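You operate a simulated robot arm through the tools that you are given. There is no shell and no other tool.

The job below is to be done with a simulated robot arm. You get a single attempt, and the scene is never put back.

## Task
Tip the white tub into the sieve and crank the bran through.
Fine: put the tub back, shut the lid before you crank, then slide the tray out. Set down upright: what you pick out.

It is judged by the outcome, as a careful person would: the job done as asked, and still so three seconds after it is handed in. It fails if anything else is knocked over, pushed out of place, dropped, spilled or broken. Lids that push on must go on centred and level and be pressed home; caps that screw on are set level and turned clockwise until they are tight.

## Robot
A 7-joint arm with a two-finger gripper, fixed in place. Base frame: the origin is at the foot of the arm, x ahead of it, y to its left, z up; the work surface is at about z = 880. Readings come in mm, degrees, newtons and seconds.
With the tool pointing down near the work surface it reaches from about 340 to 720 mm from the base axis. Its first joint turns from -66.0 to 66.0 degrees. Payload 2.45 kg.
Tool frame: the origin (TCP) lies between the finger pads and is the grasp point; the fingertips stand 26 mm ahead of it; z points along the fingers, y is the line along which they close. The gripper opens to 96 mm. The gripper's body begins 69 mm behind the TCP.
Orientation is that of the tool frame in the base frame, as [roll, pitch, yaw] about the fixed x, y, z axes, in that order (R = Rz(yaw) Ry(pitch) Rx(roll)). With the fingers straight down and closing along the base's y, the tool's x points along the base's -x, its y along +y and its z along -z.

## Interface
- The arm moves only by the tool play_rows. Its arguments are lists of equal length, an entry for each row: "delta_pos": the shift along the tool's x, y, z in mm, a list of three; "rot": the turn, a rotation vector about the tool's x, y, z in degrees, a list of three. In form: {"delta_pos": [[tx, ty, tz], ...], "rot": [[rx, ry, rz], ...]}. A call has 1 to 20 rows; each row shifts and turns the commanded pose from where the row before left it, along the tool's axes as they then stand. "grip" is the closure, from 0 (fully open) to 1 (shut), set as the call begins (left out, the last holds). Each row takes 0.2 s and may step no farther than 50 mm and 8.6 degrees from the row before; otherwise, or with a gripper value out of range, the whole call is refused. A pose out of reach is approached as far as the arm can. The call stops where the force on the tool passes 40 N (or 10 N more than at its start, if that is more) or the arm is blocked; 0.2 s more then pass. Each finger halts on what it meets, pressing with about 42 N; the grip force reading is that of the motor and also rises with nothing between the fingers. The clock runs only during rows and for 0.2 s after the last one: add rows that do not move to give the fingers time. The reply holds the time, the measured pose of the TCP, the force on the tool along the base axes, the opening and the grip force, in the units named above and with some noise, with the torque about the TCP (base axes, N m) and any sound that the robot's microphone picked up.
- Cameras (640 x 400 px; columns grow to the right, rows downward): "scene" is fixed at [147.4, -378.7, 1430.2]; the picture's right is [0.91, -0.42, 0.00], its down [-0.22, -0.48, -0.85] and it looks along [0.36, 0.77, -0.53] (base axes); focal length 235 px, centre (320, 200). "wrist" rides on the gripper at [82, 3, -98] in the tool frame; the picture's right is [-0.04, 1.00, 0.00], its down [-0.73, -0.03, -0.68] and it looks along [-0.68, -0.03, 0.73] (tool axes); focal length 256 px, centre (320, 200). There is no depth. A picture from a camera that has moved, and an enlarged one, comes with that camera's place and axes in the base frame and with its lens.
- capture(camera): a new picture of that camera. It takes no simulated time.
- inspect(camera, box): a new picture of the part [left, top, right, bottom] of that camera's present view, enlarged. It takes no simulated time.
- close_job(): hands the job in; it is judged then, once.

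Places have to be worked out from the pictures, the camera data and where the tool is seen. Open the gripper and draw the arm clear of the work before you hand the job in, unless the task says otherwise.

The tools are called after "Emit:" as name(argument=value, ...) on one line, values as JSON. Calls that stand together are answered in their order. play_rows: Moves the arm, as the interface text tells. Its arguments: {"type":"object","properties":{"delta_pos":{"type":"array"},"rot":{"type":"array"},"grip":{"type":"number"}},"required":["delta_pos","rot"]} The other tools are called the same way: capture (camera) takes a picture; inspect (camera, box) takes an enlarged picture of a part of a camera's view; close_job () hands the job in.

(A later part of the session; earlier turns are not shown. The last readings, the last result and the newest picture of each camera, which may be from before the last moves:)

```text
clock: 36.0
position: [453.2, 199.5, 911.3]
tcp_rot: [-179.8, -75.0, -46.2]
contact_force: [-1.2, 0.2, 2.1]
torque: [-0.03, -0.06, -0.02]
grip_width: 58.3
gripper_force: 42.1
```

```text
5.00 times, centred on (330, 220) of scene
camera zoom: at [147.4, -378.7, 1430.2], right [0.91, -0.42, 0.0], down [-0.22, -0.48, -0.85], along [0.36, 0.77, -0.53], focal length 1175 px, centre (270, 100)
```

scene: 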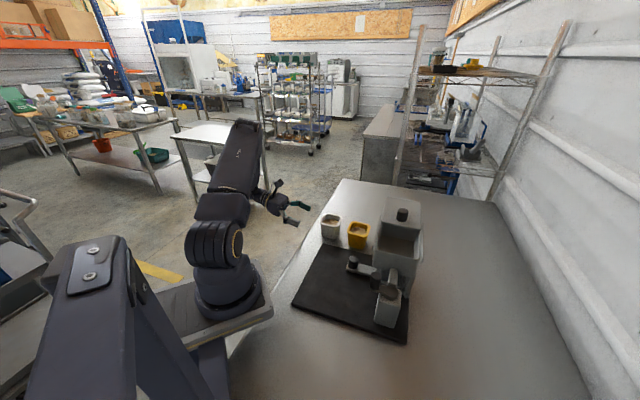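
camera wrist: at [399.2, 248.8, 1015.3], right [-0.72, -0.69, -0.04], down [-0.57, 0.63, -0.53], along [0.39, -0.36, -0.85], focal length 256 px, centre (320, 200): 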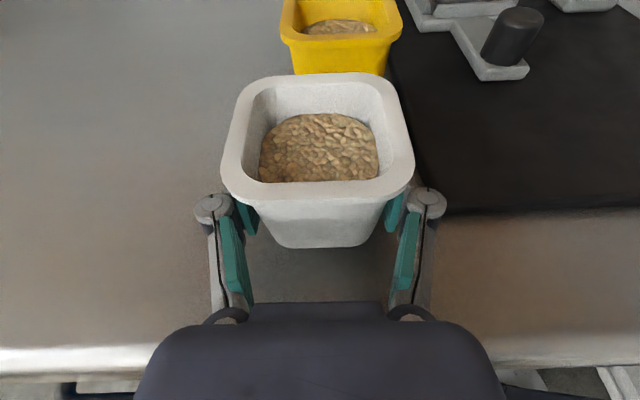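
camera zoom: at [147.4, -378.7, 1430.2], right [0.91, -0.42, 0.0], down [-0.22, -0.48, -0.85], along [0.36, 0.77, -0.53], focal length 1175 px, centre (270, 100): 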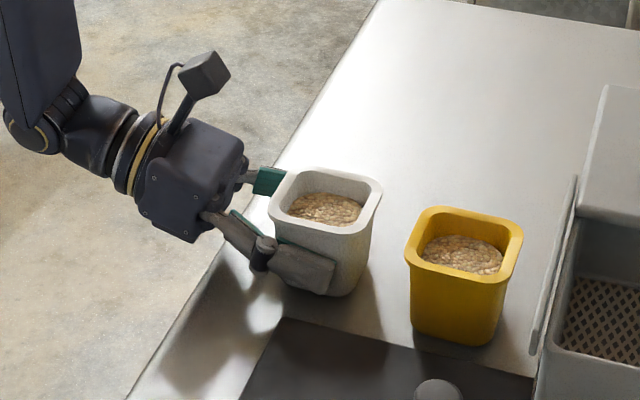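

Gripped at 58.3 mm. I'll lift straight up 40 mm slowly and check that the tub hangs level.

Emit:
play_rows(delta_pos=[[4.8, 0, -1.3], [9.7, 0, -2.6], [9.7, 0, -2.6], [14.5, 0, -3.9], [0, 0, 0]], rot=[[0, 0, 0], [0, 0, 0], [0, 0, 0], [0, 0, 0], [0, 0, 0]])

Emit:
capture(camera="wrist")

Emit:
inspect(camera="scene", box=[280, 180, 380, 260])

```text
clock: 37.2
position: [451.8, 198.6, 950.5]
tcp_rot: [-179.8, -75.0, -46.0]
contact_force: [0.1, -0.2, -1.2]
torque: [0.01, -0.02, 0.0]
grip_width: 60.2
gripper_force: 42.3
```

```text
taken
camera wrist: at [398.3, 248.9, 1054.5], right [-0.72, -0.69, -0.04], down [-0.57, 0.63, -0.53], along [0.39, -0.36, -0.85], focal length 256 px, centre (320, 200)
```

wrist: 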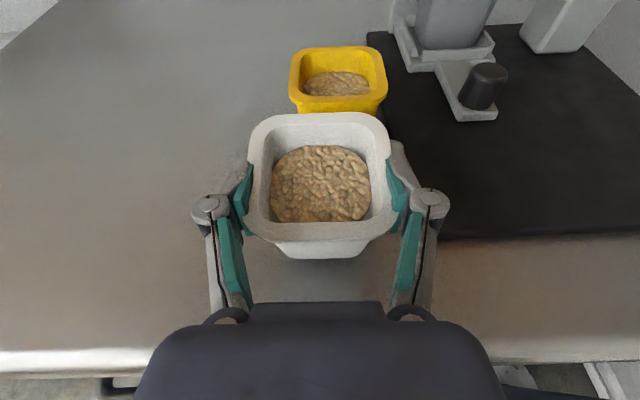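

```text
5.00 times, centred on (330, 220) of scene
camera zoom: at [147.4, -378.7, 1430.2], right [0.91, -0.42, 0.0], down [-0.22, -0.48, -0.85], along [0.36, 0.77, -0.53], focal length 1175 px, centre (270, 100)
```

zoom: 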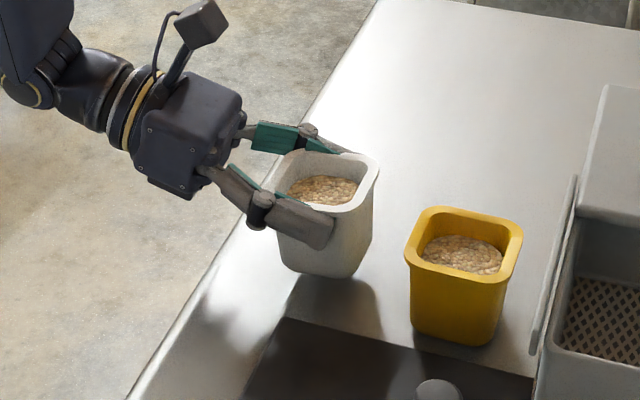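

The tub slid down somewhat in the grip (pads now just under the flange, width 60.2). I'll hold still a moment to see whether it is stable now.

Emit:
play_rows(delta_pos=[[0, 0, 0], [0, 0, 0], [0, 0, 0], [0, 0, 0], [0, 0, 0]], rot=[[0, 0, 0], [0, 0, 0], [0, 0, 0], [0, 0, 0], [0, 0, 0]])

Emit:
inspect(camera="wrist", box=[180, 90, 460, 290])

Emit:
inspect(camera="scene", box=[310, 195, 360, 245])

```text
clock: 38.4
position: [452.6, 199.5, 950.4]
tcp_rot: [-179.8, -75.1, -46.1]
contact_force: [-1.1, 0.4, -1.1]
torque: [0.03, 0.0, 0.0]
grip_width: 60.3
gripper_force: 42.0
```

```text
2.00 times, centred on (320, 190) of wrist
camera zoom: at [398.3, 248.9, 1054.3], right [-0.72, -0.69, -0.04], down [-0.57, 0.63, -0.53], along [0.39, -0.36, -0.85], focal length 512 px, centre (320, 220)
```

zoom: 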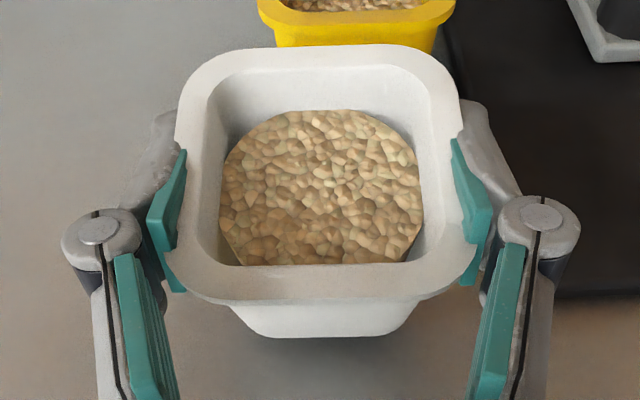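

```text
8.00 times, centred on (335, 220) of scene
camera zoom: at [147.4, -378.7, 1430.2], right [0.91, -0.42, 0.0], down [-0.22, -0.48, -0.85], along [0.36, 0.77, -0.53], focal length 1880 px, centre (200, 40)
```

zoom: 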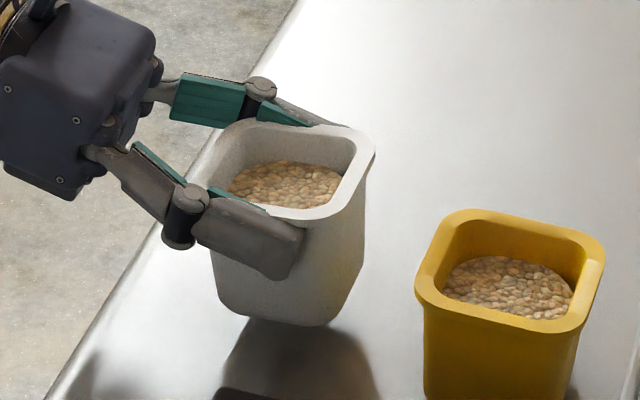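

The tub seems stable now but it slid ~26 mm in the pads, so its base is only ~12 mm above the table. I'll lower it back and press gently to learn how much friction the pads really have.

Emit:
play_rows(delta_pos=[[-4.8, 0, 1.3], [-3.9, 0, 1.0], [0, 0, 0]], rot=[[0, 0, 0], [0, 0, 0], [0, 0, 0]])

Emit:
play_rows(delta_pos=[[-1.93, 0, 0.52], [-1.93, 0, 0.52], [0, 0, 0]], rot=[[0, 0, 0], [0, 0, 0], [0, 0, 0]])

Emit:
inspect(camera="wrist", box=[180, 90, 460, 290])

Emit:
inspect(camera="scene", box=[310, 195, 360, 245])

```text
clock: 39.2
position: [453.2, 199.3, 943.4]
tcp_rot: [-179.7, -75.0, -46.2]
contact_force: [-0.3, -0.7, -0.7]
torque: [0.0, 0.02, -0.02]
grip_width: 60.0
gripper_force: 42.5
```

```text
clock: 40.0
position: [451.9, 198.2, 937.9]
tcp_rot: [-179.7, -75.0, -46.1]
contact_force: [-0.3, -0.6, 0.1]
torque: [-0.01, 0.02, -0.02]
grip_width: 60.1
gripper_force: 42.0
```

```text
2.00 times, centred on (320, 190) of wrist
camera zoom: at [399.2, 248.4, 1041.9], right [-0.72, -0.69, -0.04], down [-0.57, 0.63, -0.53], along [0.39, -0.36, -0.85], focal length 512 px, centre (320, 220)
```

zoom: 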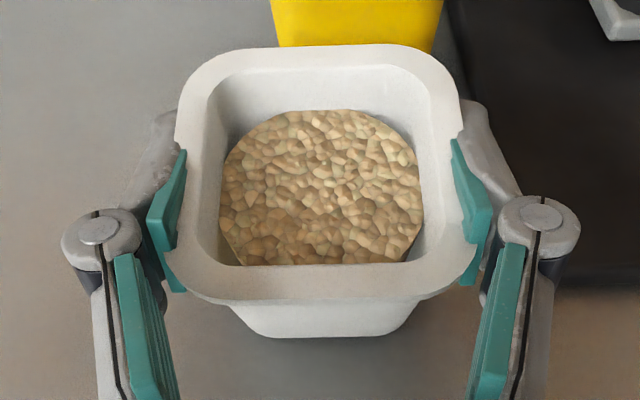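

```text
8.00 times, centred on (335, 220) of scene
camera zoom: at [147.4, -378.7, 1430.2], right [0.91, -0.42, 0.0], down [-0.22, -0.48, -0.85], along [0.36, 0.77, -0.53], focal length 1880 px, centre (200, 40)
```

zoom: 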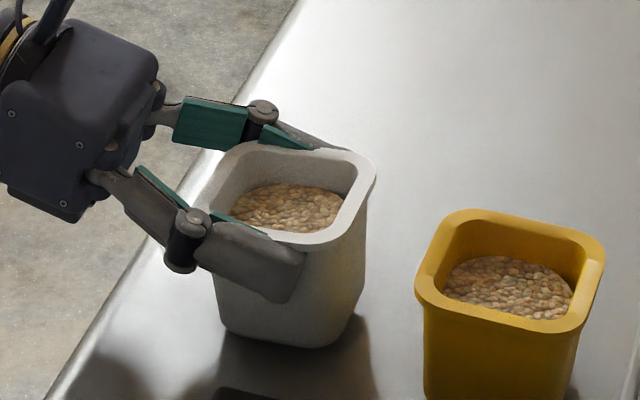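

The tub is nearly touching down (TCP 938). I'll press on in small steps and read the force.

Emit:
play_rows(delta_pos=[[-1.45, 0, 0.39], [-1.45, 0, 0.39], [0, 0, 0]], rot=[[0, 0, 0], [0, 0, 0], [0, 0, 0]])

Emit:
play_rows(delta_pos=[[-1.45, 0, 0.39], [0, 0, 0]], rot=[[0, 0, 0], [0, 0, 0]])

Emit:
inspect(camera="wrist", box=[180, 90, 460, 290])

```text
clock: 40.8
position: [452.7, 197.4, 936.1]
tcp_rot: [-179.1, -75.3, -46.7]
contact_force: [0.6, 0.7, 18.8]
torque: [0.28, 0.27, -0.01]
grip_width: 60.2
gripper_force: 42.4
```

```text
clock: 41.4
position: [453.3, 198.8, 935.3]
tcp_rot: [-179.6, -75.2, -46.3]
contact_force: [4.7, -4.7, 22.4]
torque: [0.1, 0.09, 0.03]
grip_width: 60.3
gripper_force: 42.0
```

```text
2.00 times, centred on (320, 190) of wrist
camera zoom: at [399.4, 248.4, 1038.3], right [-0.73, -0.69, -0.04], down [-0.56, 0.63, -0.54], along [0.39, -0.37, -0.84], focal length 512 px, centre (320, 220)
```

zoom: 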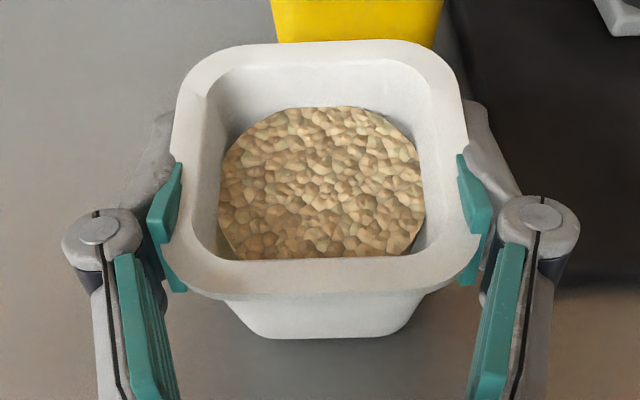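

The pads slip only under ~20 N of load, so friction is adequate for this light tub. I'll relieve the press, open the fingers, go lower on the wall and regrip so the lip is clear of the pads for pouring.

Emit:
play_rows(delta_pos=[[2.9, 0, -0.78], [0, 0, 0]], rot=[[0, 0, 0], [0, 0, 0]])

Emit:
play_rows(delta_pos=[[0, 0, 0], [0, 0, 0], [0, 0, 0], [0, 0, 0]], rot=[[0, 0, 0], [0, 0, 0], [0, 0, 0], [0, 0, 0]], grip=0.05)

Emit:
capture(camera="wrist")

Emit:
inspect(camera="scene", box=[310, 205, 350, 245])

```text
clock: 42.0
position: [452.8, 199.1, 934.3]
tcp_rot: [179.7, -74.9, -45.6]
contact_force: [0.5, -0.2, -1.4]
torque: [0.05, -0.02, -0.01]
grip_width: 60.1
gripper_force: 42.0
```

```text
clock: 43.0
position: [453.6, 199.4, 936.6]
tcp_rot: [-179.8, -74.9, -46.0]
contact_force: [-0.6, 0.1, 0.0]
torque: [-0.02, -0.01, 0.03]
grip_width: 91.1
gripper_force: 0.0
```

```text
taken
camera wrist: at [399.2, 249.2, 1040.6], right [-0.72, -0.69, -0.04], down [-0.57, 0.63, -0.53], along [0.39, -0.36, -0.85], focal length 256 px, centre (320, 200)
```

wrist: 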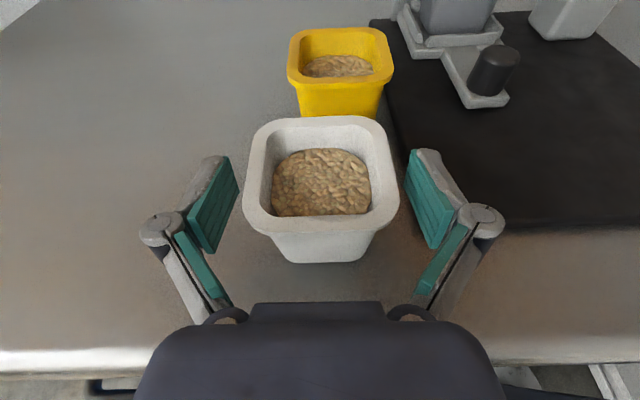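

```text
10.00 times, centred on (330, 225) of scene
camera zoom: at [147.4, -378.7, 1430.2], right [0.91, -0.42, 0.0], down [-0.22, -0.48, -0.85], along [0.36, 0.77, -0.53], focal length 2350 px, centre (220, -50)
```

zoom: 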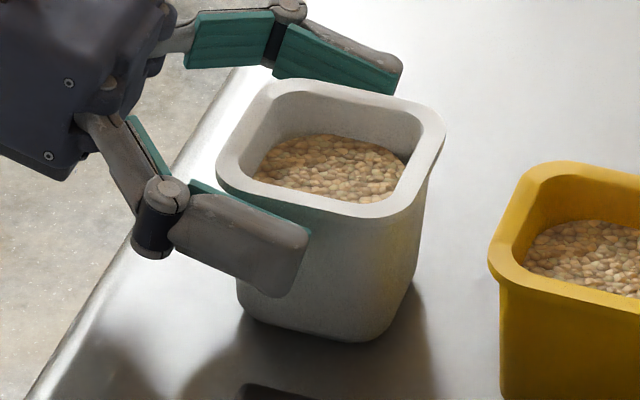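

The tub is back exactly where it started. The 15° incline left the pads touching only at a corner point, so I'll level the tool to near horizontal (88° tilt) and grip lower with the pad edges parallel to the wall.

Emit:
play_rows(delta_pos=[[0, 0, 0], [0, 0, 0], [0, 0, 0]], rot=[[0, 6.5, 0], [0, 6.5, 0], [0, 0, 0]])

Emit:
capture(camera="wrist")

Emit:
inspect(camera="scene", box=[280, 180, 380, 260])

```text
clock: 43.8
position: [452.7, 198.3, 935.9]
tcp_rot: [-177.6, -88.0, -48.3]
contact_force: [0.3, 0.3, 0.1]
torque: [0.02, 0.01, 0.02]
grip_width: 91.3
gripper_force: 0.1
```

```text
taken
camera wrist: at [384.6, 264.5, 1021.3], right [-0.72, -0.69, -0.04], down [-0.47, 0.53, -0.71], along [0.52, -0.49, -0.7], focal length 256 px, centre (320, 200)
```

wrist: 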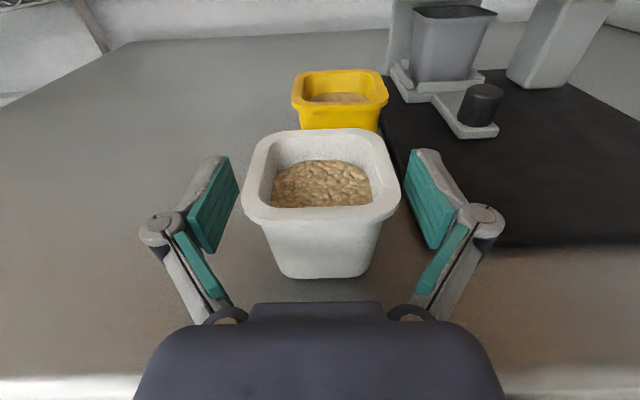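

```text
5.00 times, centred on (330, 220) of scene
camera zoom: at [147.4, -378.7, 1430.2], right [0.91, -0.42, 0.0], down [-0.22, -0.48, -0.85], along [0.36, 0.77, -0.53], focal length 1175 px, centre (270, 100)
```

zoom: 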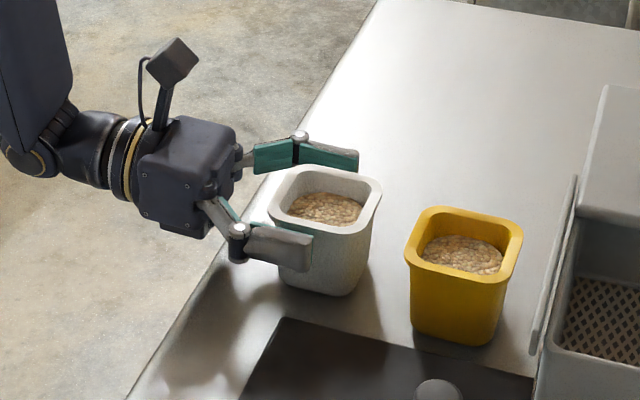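

Clear on all sides. I'll lower to z≈914 with a 3 mm forward shift, then close.

Emit:
play_rows(delta_pos=[[-8, 0, 1.3], [-8, 0, 1.3], [-6, 0, 1.2], [0, 0, 0]], rot=[[0, 0, 0], [0, 0, 0], [0, 0, 0], [0, 0, 0]])

Emit:
capture(camera="wrist")

Emit:
inspect(camera="scene", box=[280, 180, 380, 260])

```text
clock: 44.8
position: [453.7, 197.2, 915.1]
tcp_rot: [-176.8, -88.0, -49.1]
contact_force: [-3.1, 4.3, 4.3]
torque: [0.37, 0.25, 0.04]
grip_width: 91.1
gripper_force: 0.0
```

```text
taken
camera wrist: at [385.1, 263.2, 999.7], right [-0.72, -0.7, -0.04], down [-0.47, 0.53, -0.71], along [0.52, -0.49, -0.7], focal length 256 px, centre (320, 200)
```

wrist: 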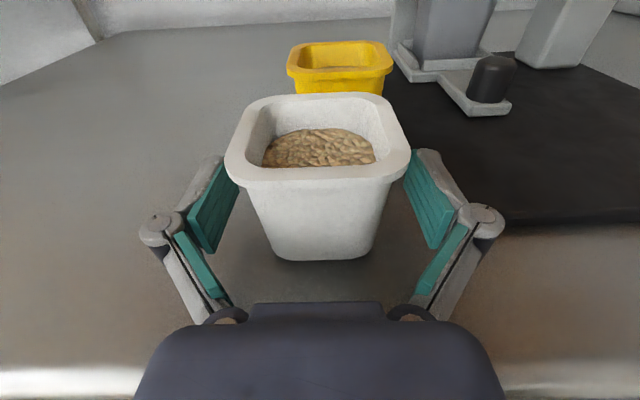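

```text
5.00 times, centred on (330, 220) of scene
camera zoom: at [147.3, -378.6, 1430.2], right [0.91, -0.42, 0.0], down [-0.22, -0.48, -0.85], along [0.36, 0.77, -0.53], focal length 1175 px, centre (270, 100)
```

zoom: 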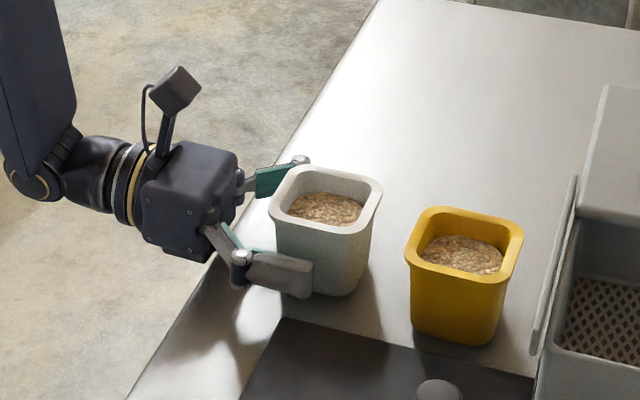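

The force reading shows the gripper body just touching the table edge. I'll raise 6 mm and recheck.

Emit:
play_rows(delta_pos=[[6, 0, 0], [0, 0, 0], [0, 0, 0]], rot=[[0, 0, 0], [0, 0, 0], [0, 0, 0]])

Emit:
capture(camera="wrist")

```text
clock: 45.6
position: [453.7, 197.3, 920.4]
tcp_rot: [179.9, -87.8, -45.6]
contact_force: [-7.7, 6.2, -4.5]
torque: [-0.11, 0.08, 0.29]
grip_width: 91.2
gripper_force: 0.0
```

```text
taken
camera wrist: at [385.0, 262.7, 1005.7], right [-0.72, -0.7, -0.04], down [-0.47, 0.53, -0.71], along [0.51, -0.49, -0.7], focal length 256 px, centre (320, 200)
```

wrist: 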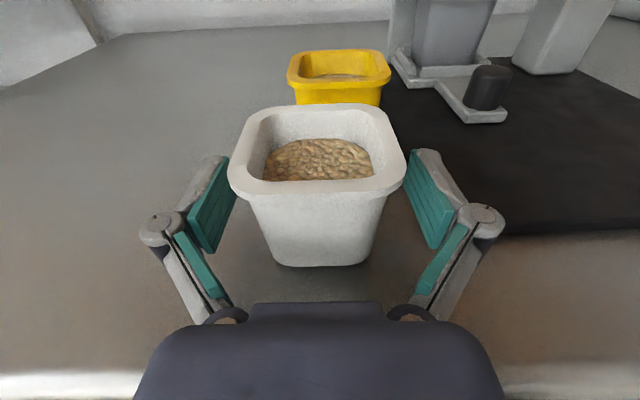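

Still a backward push, so the body is against the table edge horizontally. I'll back off 4 mm and raise 4 mm.

Emit:
play_rows(delta_pos=[[4, 0, -4], [0, 0, 0], [0, 0, 0]], rot=[[0, 0, 0], [0, 0, 0], [0, 0, 0]])

Emit:
inspect(camera="scene", box=[280, 180, 360, 250])

```text
clock: 46.4
position: [450.7, 200.8, 926.1]
tcp_rot: [-178.0, -88.0, -47.8]
contact_force: [0.3, 0.2, -0.4]
torque: [-0.01, -0.01, 0.0]
grip_width: 91.4
gripper_force: 0.0
```

```text
5.71 times, centred on (320, 215) of scene
camera zoom: at [147.4, -378.7, 1430.2], right [0.91, -0.42, 0.0], down [-0.22, -0.48, -0.85], along [0.36, 0.77, -0.53], focal length 1343 px, centre (320, 114)
```

zoom: 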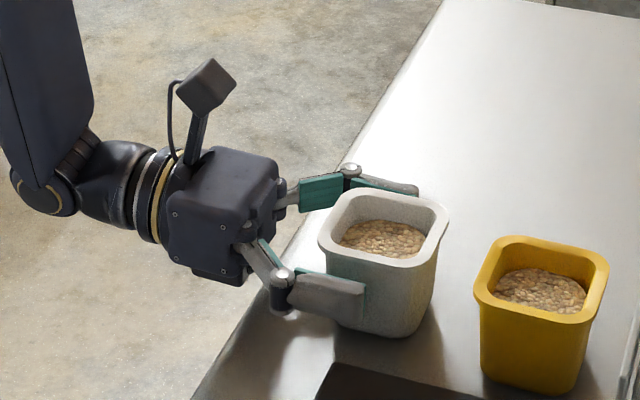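

Now free of contact, with pads spanning the wall just below the flange. I'll close here and lift in small steps.

Emit:
play_rows(delta_pos=[[0, 0, 0], [0, 0, 0], [0, 0, 0], [0, 0, 0], [0, 0, 0]], rot=[[0, 0, 0], [0, 0, 0], [0, 0, 0], [0, 0, 0], [0, 0, 0]], grip=1)

Emit:
inspect(camera="wrist", box=[180, 90, 460, 290])

Emit:
play_rows(delta_pos=[[2, 0, 0], [2, 0, 0], [2, 0, 0], [2, 0, 0], [2, 0, 0], [0, 0, 0]], rot=[[0, 0, 0], [0, 0, 0], [0, 0, 0], [0, 0, 0], [0, 0, 0], [0, 0, 0]])

Emit:
inspect(camera="wrist", box=[180, 90, 460, 290])

Emit:
inspect(camera="scene", box=[310, 195, 360, 245])

```text
clock: 47.6
position: [450.4, 199.4, 925.5]
tcp_rot: [-178.3, -88.0, -47.7]
contact_force: [-0.4, -1.0, 0.5]
torque: [-0.02, 0.03, -0.04]
grip_width: 60.1
gripper_force: 42.0
```

```text
2.00 times, centred on (320, 190) of wrist
camera zoom: at [383.1, 265.5, 1010.3], right [-0.72, -0.69, -0.04], down [-0.47, 0.53, -0.71], along [0.51, -0.49, -0.7], focal length 512 px, centre (320, 220)
```

zoom: 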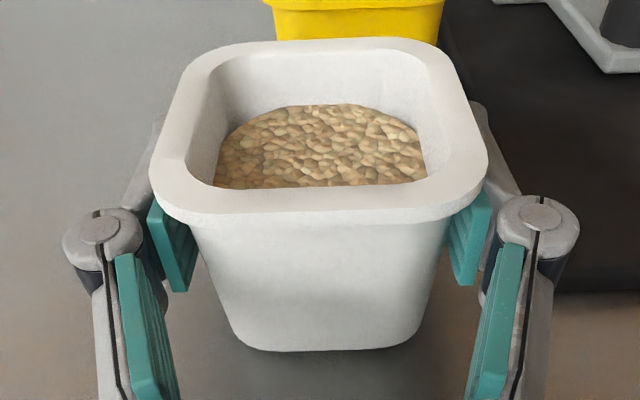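

```text
clock: 49.0
position: [451.4, 198.4, 935.3]
tcp_rot: [-178.3, -88.1, -47.7]
contact_force: [0.1, 0.7, -0.3]
torque: [0.02, -0.02, 0.01]
grip_width: 60.1
gripper_force: 41.8
```

```text
2.00 times, centred on (320, 190) of wrist
camera zoom: at [382.8, 264.6, 1020.0], right [-0.72, -0.69, -0.04], down [-0.47, 0.53, -0.71], along [0.51, -0.49, -0.7], focal length 512 px, centre (320, 220)
```

zoom: 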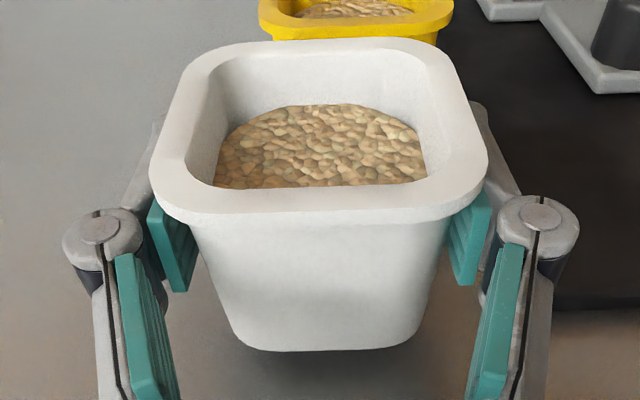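

```text
8.00 times, centred on (335, 220) of scene
camera zoom: at [147.4, -378.7, 1430.2], right [0.91, -0.42, 0.0], down [-0.22, -0.48, -0.85], along [0.36, 0.77, -0.53], focal length 1880 px, centre (200, 40)
```

zoom: 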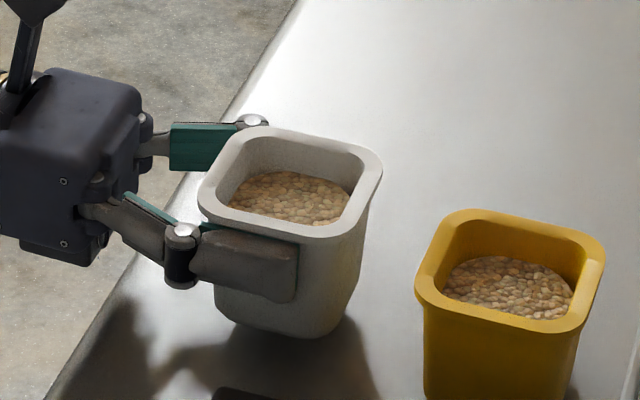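

The tub lifts cleanly with no slip this time (width steady at 60.1). I'll raise it to z≈1140, keeping it upright, and check it.

Emit:
play_rows(delta_pos=[[10, 0, -0.3], [20, 0, -0.7], [25, 0, -0.9], [30, 0, -1], [30, 0, -1], [30, 0, -1], [30, 0, -1], [20, 0, -0.7], [10, 0, -0.3], [0, 0, 0]], rot=[[0, 0, 0], [0, 0, 0], [0, 0, 0], [0, 0, 0], [0, 0, 0], [0, 0, 0], [0, 0, 0], [0, 0, 0], [0, 0, 0], [0, 0, 0]])

Emit:
capture(camera="wrist")

Emit:
capture(camera="scene")

```text
clock: 51.2
position: [450.5, 198.1, 1141.1]
tcp_rot: [-178.1, -88.1, -47.6]
contact_force: [-0.2, 0.2, 0.0]
torque: [0.03, -0.01, -0.02]
grip_width: 59.8
gripper_force: 42.0
```

```text
taken
camera wrist: at [381.9, 263.8, 1225.3], right [-0.72, -0.69, -0.04], down [-0.47, 0.53, -0.71], along [0.51, -0.49, -0.7], focal length 256 px, centre (320, 200)
```

wrist: 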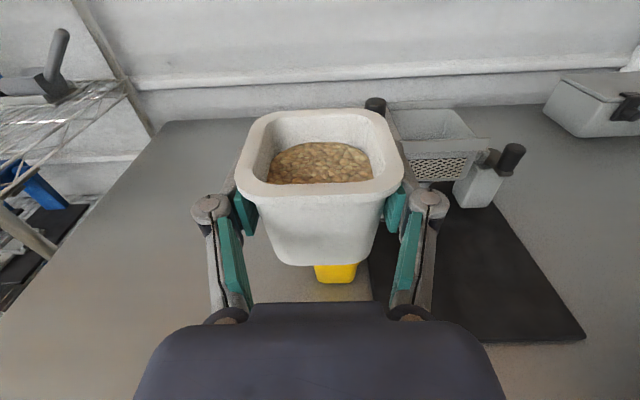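

```text
taken
```

scene: 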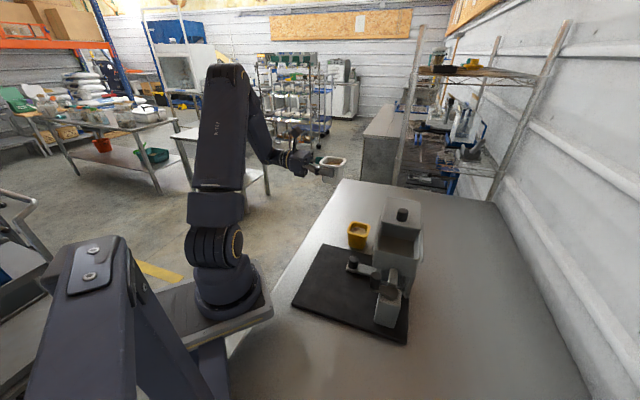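

Steady at 59.8 mm. Now I'll carry it over the hopper at this height with the same orientation.

Emit:
play_rows(delta_pos=[[0.4, 7, 12.7], [0.9, 14, 25.4], [0.9, 14, 25.4], [0.9, 14, 25.4], [0.9, 14, 25.4], [0.9, 14, 25.4], [0.9, 14, 25.4], [0.9, 14, 25.4], [0.9, 14, 25.4], [0.4, 7, 12.7], [0, 0, 0]], rot=[[0, 0, 0], [0, 0, 0], [0, 0, 0], [0, 0, 0], [0, 0, 0], [0, 0, 0], [0, 0, 0], [0, 0, 0], [0, 0, 0], [0, 0, 0], [0, 0, 0]])

Emit:
capture(camera="wrist")

Emit:
inspect(camera="scene", box=[330, 150, 470, 280])

```text
clock: 53.6
position: [521.3, -54.2, 1138.4]
tcp_rot: [-178.6, -88.0, -47.2]
contact_force: [0.3, 0.1, -1.4]
torque: [0.01, -0.02, 0.03]
grip_width: 59.9
gripper_force: 42.1
```

```text
taken
camera wrist: at [453.6, 11.6, 1223.5], right [-0.72, -0.7, -0.04], down [-0.47, 0.53, -0.71], along [0.51, -0.49, -0.7], focal length 256 px, centre (320, 200)
```

wrist: 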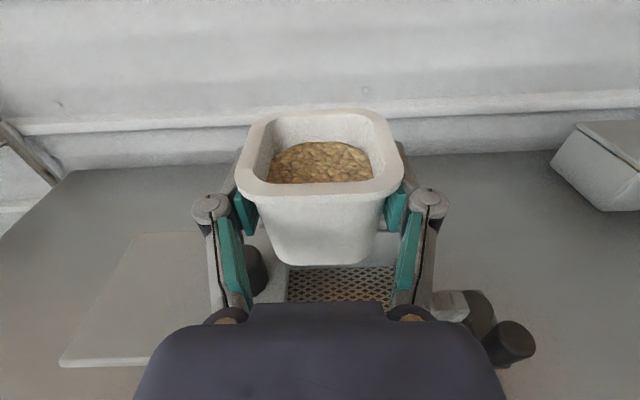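

```text
3.08 times, centred on (400, 215) of scene
camera zoom: at [147.4, -378.7, 1430.2], right [0.91, -0.42, 0.0], down [-0.22, -0.48, -0.85], along [0.36, 0.77, -0.53], focal length 723 px, centre (74, 154)
```

zoom: 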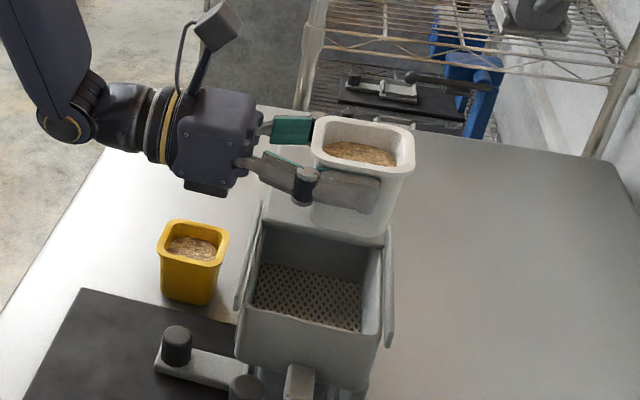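

The tub is over the opening (hopper frame s≈+25 mm toward the lid, centred across), with the mesh visible beneath. I'll lower 6 mm and start tipping about the tool axis toward the crank side, checking at ~40°.

Emit:
play_rows(delta_pos=[[-6, 0, 0], [0, 0, 0], [0, 0, 0], [0, 0, 0], [0, 0, 0], [0, 0, 0], [0, 0, 0]], rot=[[0, 0, 0], [0, 0, 4], [0, 0, 8], [0, 0, 8], [0, 0, 8], [0, 0, 8], [0, 0, 4]])

Emit:
inspect(camera="scene", box=[330, 150, 470, 280])

Emit:
capture(camera="wrist")

```text
clock: 55.2
position: [521.2, -54.2, 1134.5]
tcp_rot: [-93.1, -49.9, -133.5]
contact_force: [-0.4, -0.8, -0.9]
torque: [-0.01, 0.01, -0.02]
grip_width: 59.9
gripper_force: 42.6
```

```text
3.08 times, centred on (400, 215) of scene
camera zoom: at [147.4, -378.7, 1430.2], right [0.91, -0.42, 0.0], down [-0.22, -0.48, -0.85], along [0.36, 0.77, -0.53], focal length 723 px, centre (74, 154)
```

zoom: 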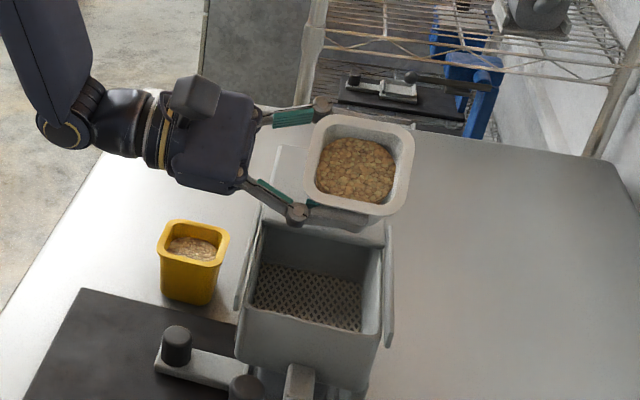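

```text
taken
camera wrist: at [415.4, -23.6, 1196.8], right [-0.55, -0.5, -0.68], down [-0.13, 0.85, -0.52], along [0.83, -0.19, -0.53], focal length 256 px, centre (320, 200)
```

wrist: 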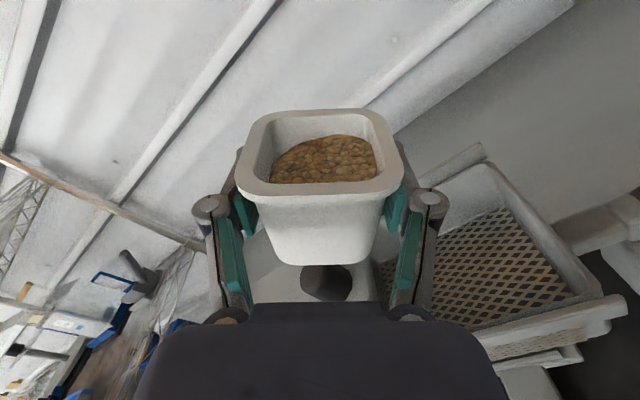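

Tipping works and no bran has spilled yet. I'll continue slowly to ~80° and check.

Emit:
play_rows(delta_pos=[[0, 0, 0], [0, 0, 0], [0, 0, 0], [0, 0, 0], [0, 0, 0], [0, 0, 0], [0, 0, 0], [0, 0, 0]], rot=[[0, 0, 5], [0, 0, 5], [0, 0, 5], [0, 0, 5], [0, 0, 5], [0, 0, 5], [0, 0, 5], [0, 0, 5]])

Emit:
inspect(camera="scene", box=[330, 150, 470, 280])

Emit:
capture(camera="wrist")

```text
clock: 57.0
position: [520.3, -54.5, 1134.4]
tcp_rot: [-92.0, -9.8, -135.5]
contact_force: [0.4, 0.7, -0.3]
torque: [-0.02, 0.03, 0.02]
grip_width: 59.9
gripper_force: 42.2
```

```text
3.08 times, centred on (400, 215) of scene
camera zoom: at [147.4, -378.7, 1430.2], right [0.91, -0.42, 0.0], down [-0.22, -0.48, -0.85], along [0.36, 0.77, -0.53], focal length 723 px, centre (74, 154)
```

zoom: 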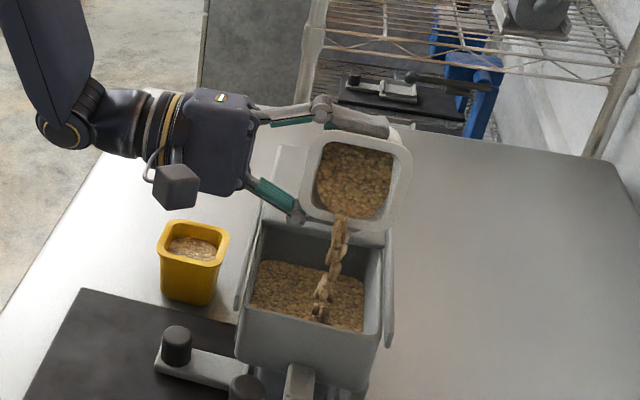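

```text
taken
camera wrist: at [395.4, -40.6, 1147.3], right [-0.12, -0.07, -0.99], down [0.05, 1.0, -0.07], along [0.99, -0.06, -0.11], focal length 256 px, centre (320, 200)
```

wrist: 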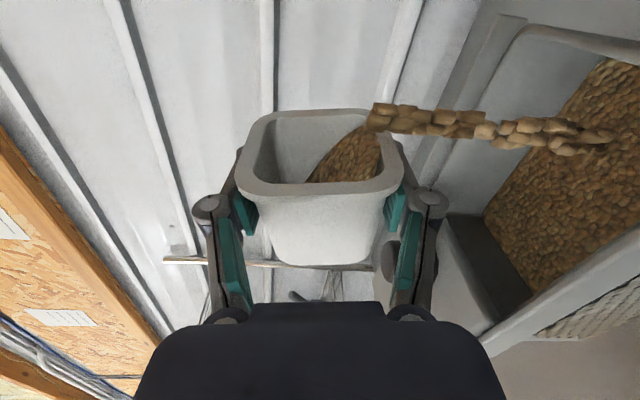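

The bran is streaming neatly into the hopper. I'll continue tipping slowly to ~130°.

Emit:
play_rows(delta_pos=[[0, 0, 0], [0, 0, 0], [0, 0, 0], [0, 0, 0], [0, 0, 0], [0, 0, 0], [0, 0, 0], [0, 0, 0], [0, 0, 0], [0, 0, 0], [0, 0, 0], [0, 0, 0]], rot=[[0, 0, 0], [0, 0, 5], [0, 0, 5], [0, 0, 5], [0, 0, 5], [0, 0, 5], [0, 0, 5], [0, 0, 5], [0, 0, 5], [0, 0, 5], [0, 0, 5], [0, 0, 0]])

Emit:
inspect(camera="scene", box=[330, 150, 470, 280])

Emit:
capture(camera="wrist")

```text
clock: 59.6
position: [521.4, -53.0, 1134.9]
tcp_rot: [-92.6, 40.1, -137.6]
contact_force: [-0.2, 0.3, -0.7]
torque: [-0.02, 0.01, -0.03]
grip_width: 59.6
gripper_force: 41.7
```

```text
3.08 times, centred on (400, 215) of scene
camera zoom: at [147.4, -378.7, 1430.2], right [0.91, -0.42, 0.0], down [-0.22, -0.48, -0.85], along [0.36, 0.77, -0.53], focal length 723 px, centre (74, 154)
```

zoom: 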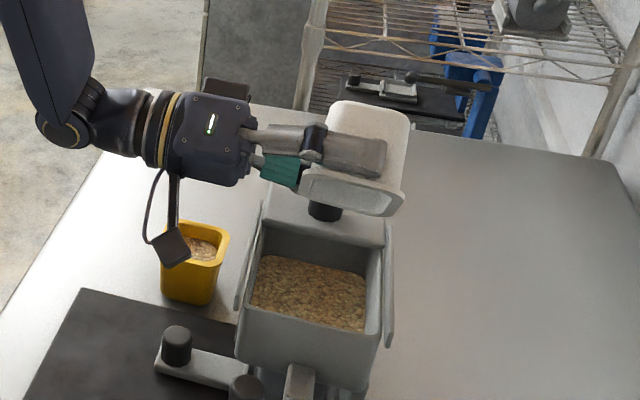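

```text
taken
camera wrist: at [408.5, -23.8, 1082.1], right [0.47, 0.49, -0.74], down [-0.07, 0.85, 0.52], along [0.88, -0.19, 0.43], focal length 256 px, centre (320, 200)
```

wrist: 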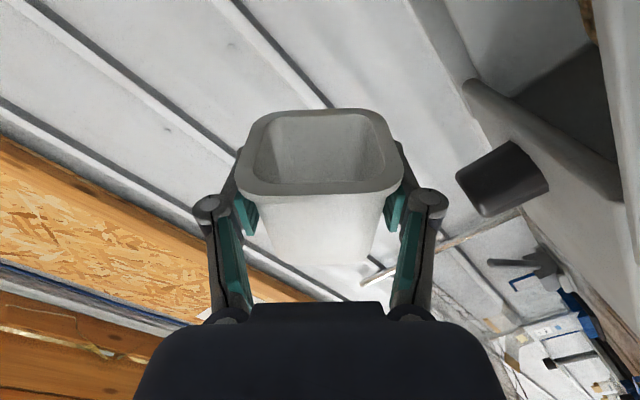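

The tub looks empty. I'll zoom in to verify the tub's interior and that nothing fell outside the hopper.

Emit:
inspect(camera="wrist", box=[220, 90, 420, 220])

Emit:
inspect(camera="scene", box=[370, 225, 430, 285])

```text
3.08 times, centred on (320, 155) of wrist
camera zoom: at [408.5, -23.8, 1082.1], right [0.47, 0.49, -0.74], down [-0.07, 0.85, 0.52], along [0.88, -0.19, 0.43], focal length 788 px, centre (320, 338)
```

zoom: 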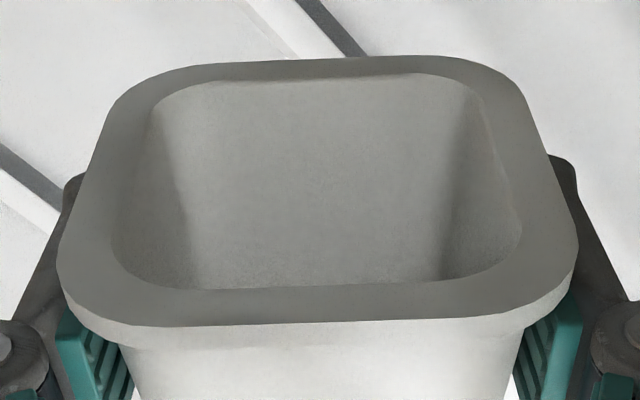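

```text
6.67 times, centred on (400, 255) of scene
camera zoom: at [147.4, -378.7, 1430.2], right [0.91, -0.42, 0.0], down [-0.22, -0.48, -0.85], along [0.36, 0.77, -0.53], focal length 1567 px, centre (-213, -167)
```

zoom: 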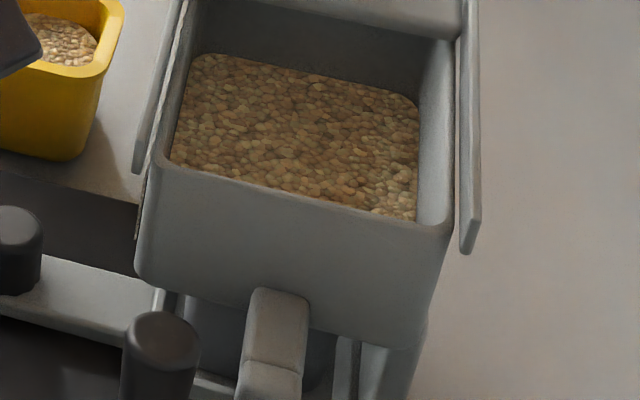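

Tub empty, all bran on the sieve, nothing spilled. I'll rotate the tub back upright (−130°) and lift the 6 mm back.

Emit:
play_rows(delta_pos=[[0, 0, 0], [0, 0, 0], [0, 0, 0], [0, 0, 0], [0, 0, 0], [0, 0, 0], [0, 0, 0], [0, 0, 0], [0, 0, 0], [0, 0, 0], [0, 0, 0], [0, 0, 0], [0, 0, 0], [0, 0, 0], [0, 0, 0], [0, 0, 0], [0, 0, 0], [0, 0, 0], [6, 0, 0]], rot=[[0, 0, -4], [0, 0, -7], [0, 0, -8], [0, 0, -8], [0, 0, -8], [0, 0, -8], [0, 0, -8], [0, 0, -8], [0, 0, -8], [0, 0, -8], [0, 0, -8], [0, 0, -8], [0, 0, -8], [0, 0, -8], [0, 0, -8], [0, 0, -8], [0, 0, -7], [0, 0, 0], [0, 0, 0]])

Emit:
capture(camera="wrist")

```text
clock: 63.6
position: [520.7, -52.8, 1140.7]
tcp_rot: [180.0, -87.9, -45.9]
contact_force: [0.0, -0.8, 0.0]
torque: [-0.02, 0.01, -0.02]
grip_width: 59.7
gripper_force: 41.6
```

```text
taken
camera wrist: at [452.2, 12.1, 1224.9], right [-0.72, -0.69, -0.04], down [-0.47, 0.53, -0.71], along [0.51, -0.49, -0.7], focal length 256 px, centre (320, 200)
```

wrist: 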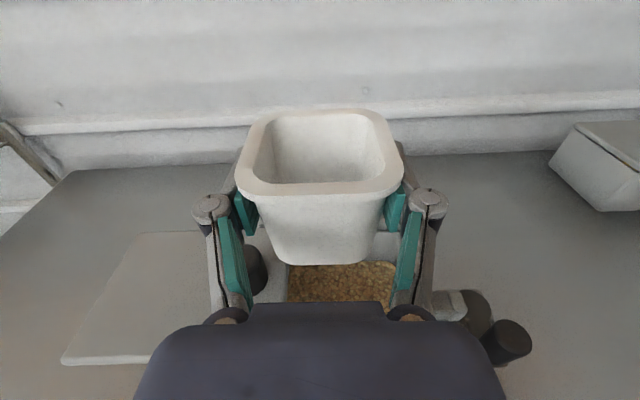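

Upright again with the tub unchanged in the grip. I'll retrace the carry path back above its original place.

Emit:
play_rows(delta_pos=[[-0.4, -7, -12.7], [-0.9, -14, -25.4], [-0.9, -14, -25.4], [-0.9, -14, -25.4], [-0.9, -14, -25.4], [-0.9, -14, -25.4], [-0.9, -14, -25.4], [-0.9, -14, -25.4], [-0.9, -14, -25.4], [-0.4, -7, -12.7], [0, 0, 0]], rot=[[0, 0, 0], [0, 0, 0], [0, 0, 0], [0, 0, 0], [0, 0, 0], [0, 0, 0], [0, 0, 0], [0, 0, 0], [0, 0, 0], [0, 0, 0], [0, 0, 0]])

Emit:
play_rows(delta_pos=[[-10, 0, 0.3], [-20, 0, 0.7], [-25, 0, 0.9], [-30, 0, 1], [-30, 0, 1], [-30, 0, 1], [-30, 0, 1], [-20, 0, 0.7], [-7, 0, 0.2], [0, 0, 0], [0, 0, 0]], rot=[[0, 0, 0], [0, 0, 0], [0, 0, 0], [0, 0, 0], [0, 0, 0], [0, 0, 0], [0, 0, 0], [0, 0, 0], [0, 0, 0], [0, 0, 0], [0, 0, 0]])

Emit:
capture(camera="wrist")

Emit:
inspect(camera="scene", box=[310, 195, 360, 245])

```text
clock: 66.0
position: [452.2, 201.0, 1138.2]
tcp_rot: [-179.0, -87.9, -46.8]
contact_force: [-0.8, -0.1, -0.2]
torque: [0.0, 0.0, 0.01]
grip_width: 59.8
gripper_force: 42.0
```

```text
clock: 68.4
position: [451.1, 197.7, 937.9]
tcp_rot: [-178.0, -88.0, -47.8]
contact_force: [0.3, 0.8, -1.1]
torque: [-0.01, 0.01, -0.01]
grip_width: 59.6
gripper_force: 41.7
```

```text
taken
camera wrist: at [383.6, 263.9, 1022.5], right [-0.72, -0.69, -0.04], down [-0.47, 0.53, -0.71], along [0.51, -0.49, -0.7], focal length 256 px, centre (320, 200)
```

wrist: 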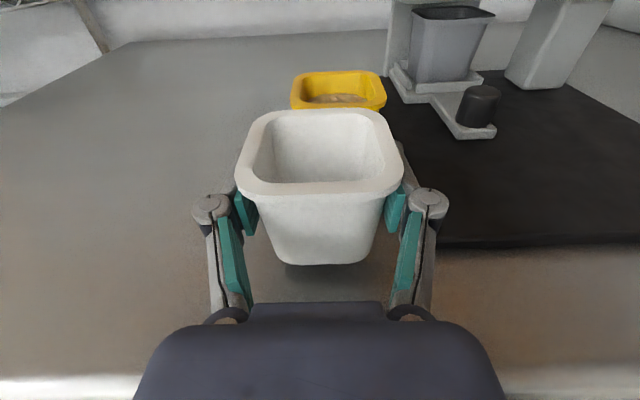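

```text
8.00 times, centred on (335, 220) of scene
camera zoom: at [147.4, -378.7, 1430.2], right [0.91, -0.42, 0.0], down [-0.22, -0.48, -0.85], along [0.36, 0.77, -0.53], focal length 1880 px, centre (200, 40)
```

zoom: 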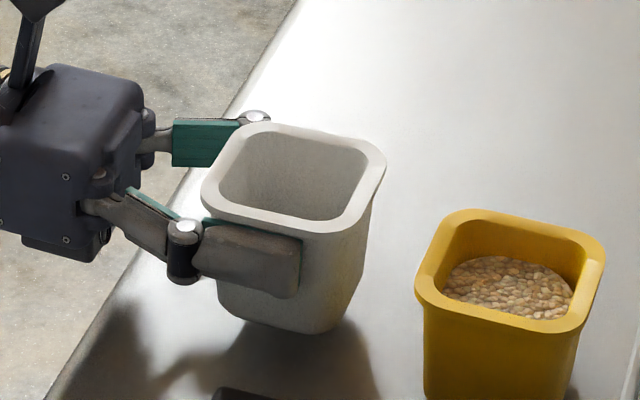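

Tub is about 12 mm above its spot. I'll lower gently until the force shows it has touched down.

Emit:
play_rows(delta_pos=[[-4, 0, 0], [-4, 0, 0], [-2, 0, 0], [0, 0, 0]], rot=[[0, 0, 0], [0, 0, 0], [0, 0, 0], [0, 0, 0]])

Emit:
play_rows(delta_pos=[[-1.2, 0, 0], [0, 0, 0]], rot=[[0, 0, 0], [0, 0, 0]])

Emit:
inspect(camera="scene", box=[310, 195, 360, 245])

```text
clock: 69.4
position: [451.6, 199.0, 927.8]
tcp_rot: [-178.0, -87.9, -47.9]
contact_force: [-0.6, 0.9, -0.9]
torque: [0.01, 0.01, 0.01]
grip_width: 59.8
gripper_force: 42.0
```

```text
clock: 70.0
position: [451.5, 199.9, 925.9]
tcp_rot: [-178.1, -88.0, -47.7]
contact_force: [-0.9, 0.5, -1.0]
torque: [-0.02, 0.01, 0.01]
grip_width: 59.5
gripper_force: 42.0
```

```text
8.00 times, centred on (335, 220) of scene
camera zoom: at [147.4, -378.7, 1430.2], right [0.91, -0.42, 0.0], down [-0.22, -0.48, -0.85], along [0.36, 0.77, -0.53], focal length 1880 px, centre (200, 40)
```

zoom: 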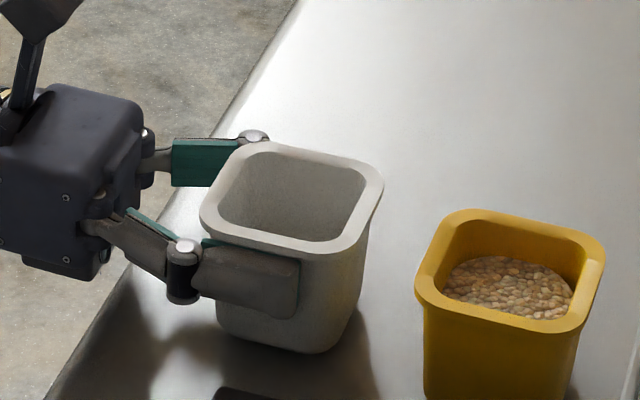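

Almost down; the force has not risen yet. One more millimetre at a time.

Emit:
play_rows(delta_pos=[[-0.8, 0, 0], [0, 0, 0]], rot=[[0, 0, 0], [0, 0, 0]])

Emit:
play_rows(delta_pos=[[-0.8, 0, 0], [0, 0, 0]], rot=[[0, 0, 0], [0, 0, 0]])

```text
clock: 70.6
position: [453.1, 199.4, 926.7]
tcp_rot: [-178.2, -88.0, -47.7]
contact_force: [0.1, -0.8, -1.2]
torque: [-0.02, -0.03, 0.01]
grip_width: 59.5
gripper_force: 41.7
```

```text
clock: 71.2
position: [452.6, 199.5, 925.7]
tcp_rot: [-178.2, -88.1, -47.7]
contact_force: [0.3, 0.5, -0.5]
torque: [0.0, -0.03, 0.02]
grip_width: 59.5
gripper_force: 42.0
```

The grip width shrank slightly (60.1→59.5), so the tub may have crept in the pads. I'll compare the same wrist zoom with the earlier one.

Emit:
inspect(camera="wrist", box=[180, 90, 460, 290])

Emit:
inspect(camera="scene", box=[310, 205, 350, 245])

```text
2.00 times, centred on (320, 190) of wrist
camera zoom: at [384.2, 264.3, 1010.1], right [-0.72, -0.69, -0.04], down [-0.47, 0.53, -0.71], along [0.51, -0.49, -0.7], focal length 512 px, centre (320, 220)
```

zoom: 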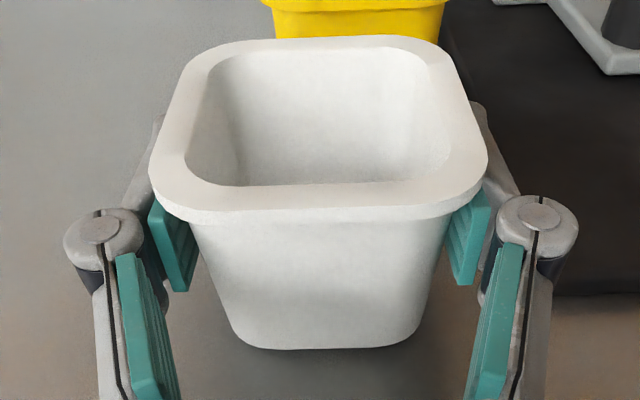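

```text
10.00 times, centred on (330, 225) of scene
camera zoom: at [147.4, -378.7, 1430.2], right [0.91, -0.42, 0.0], down [-0.22, -0.48, -0.85], along [0.36, 0.77, -0.53], focal length 2350 px, centre (220, -50)
```

zoom: 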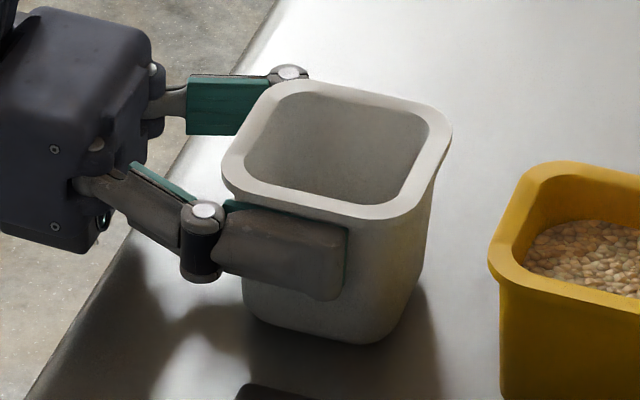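

The grip is nearly unchanged; the tub sits ~2 mm off its original mark, so I'll nudge it back those 2 mm and continue lowering to contact.

Emit:
play_rows(delta_pos=[[0.5, 0.8, -2], [-0.5, 0, 0], [0, 0, 0]], rot=[[0, 0, 0], [0, 0, 0], [0, 0, 0]])

Emit:
play_rows(delta_pos=[[-0.8, 0, 0], [0, 0, 0]], rot=[[0, 0, 0], [0, 0, 0]])

Emit:
play_rows(delta_pos=[[-0.8, 0, 0], [0, 0, 0]], rot=[[0, 0, 0], [0, 0, 0]])

Emit:
inspect(camera="scene", box=[310, 205, 350, 245])

```text
clock: 72.0
position: [451.3, 199.8, 925.2]
tcp_rot: [-178.2, -88.1, -47.7]
contact_force: [-0.7, 0.3, -0.9]
torque: [-0.03, 0.01, -0.02]
grip_width: 59.7
gripper_force: 41.9
```

```text
clock: 72.6
position: [451.1, 199.9, 924.5]
tcp_rot: [-178.1, -88.0, -47.8]
contact_force: [0.2, -0.3, 0.5]
torque: [-0.03, 0.03, 0.02]
grip_width: 59.6
gripper_force: 42.5
```

```text
clock: 73.2
position: [449.9, 200.2, 924.1]
tcp_rot: [-177.5, -88.2, -48.6]
contact_force: [-0.7, -1.2, 8.5]
torque: [-0.04, 0.2, 0.02]
grip_width: 59.6
gripper_force: 42.1
```

```text
10.00 times, centred on (330, 225) of scene
camera zoom: at [147.2, -378.8, 1430.2], right [0.91, -0.42, 0.0], down [-0.22, -0.48, -0.85], along [0.36, 0.77, -0.53], focal length 2350 px, centre (220, -50)
```

zoom: 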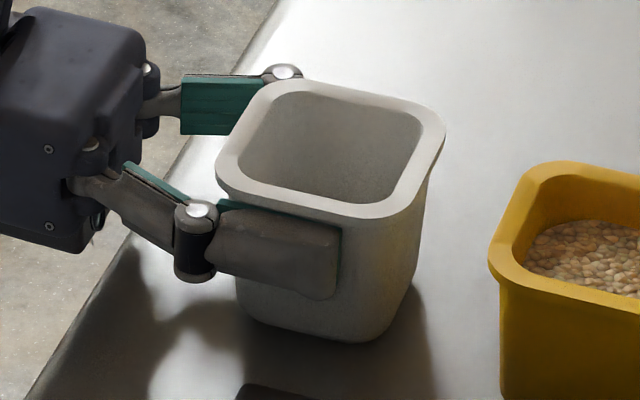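

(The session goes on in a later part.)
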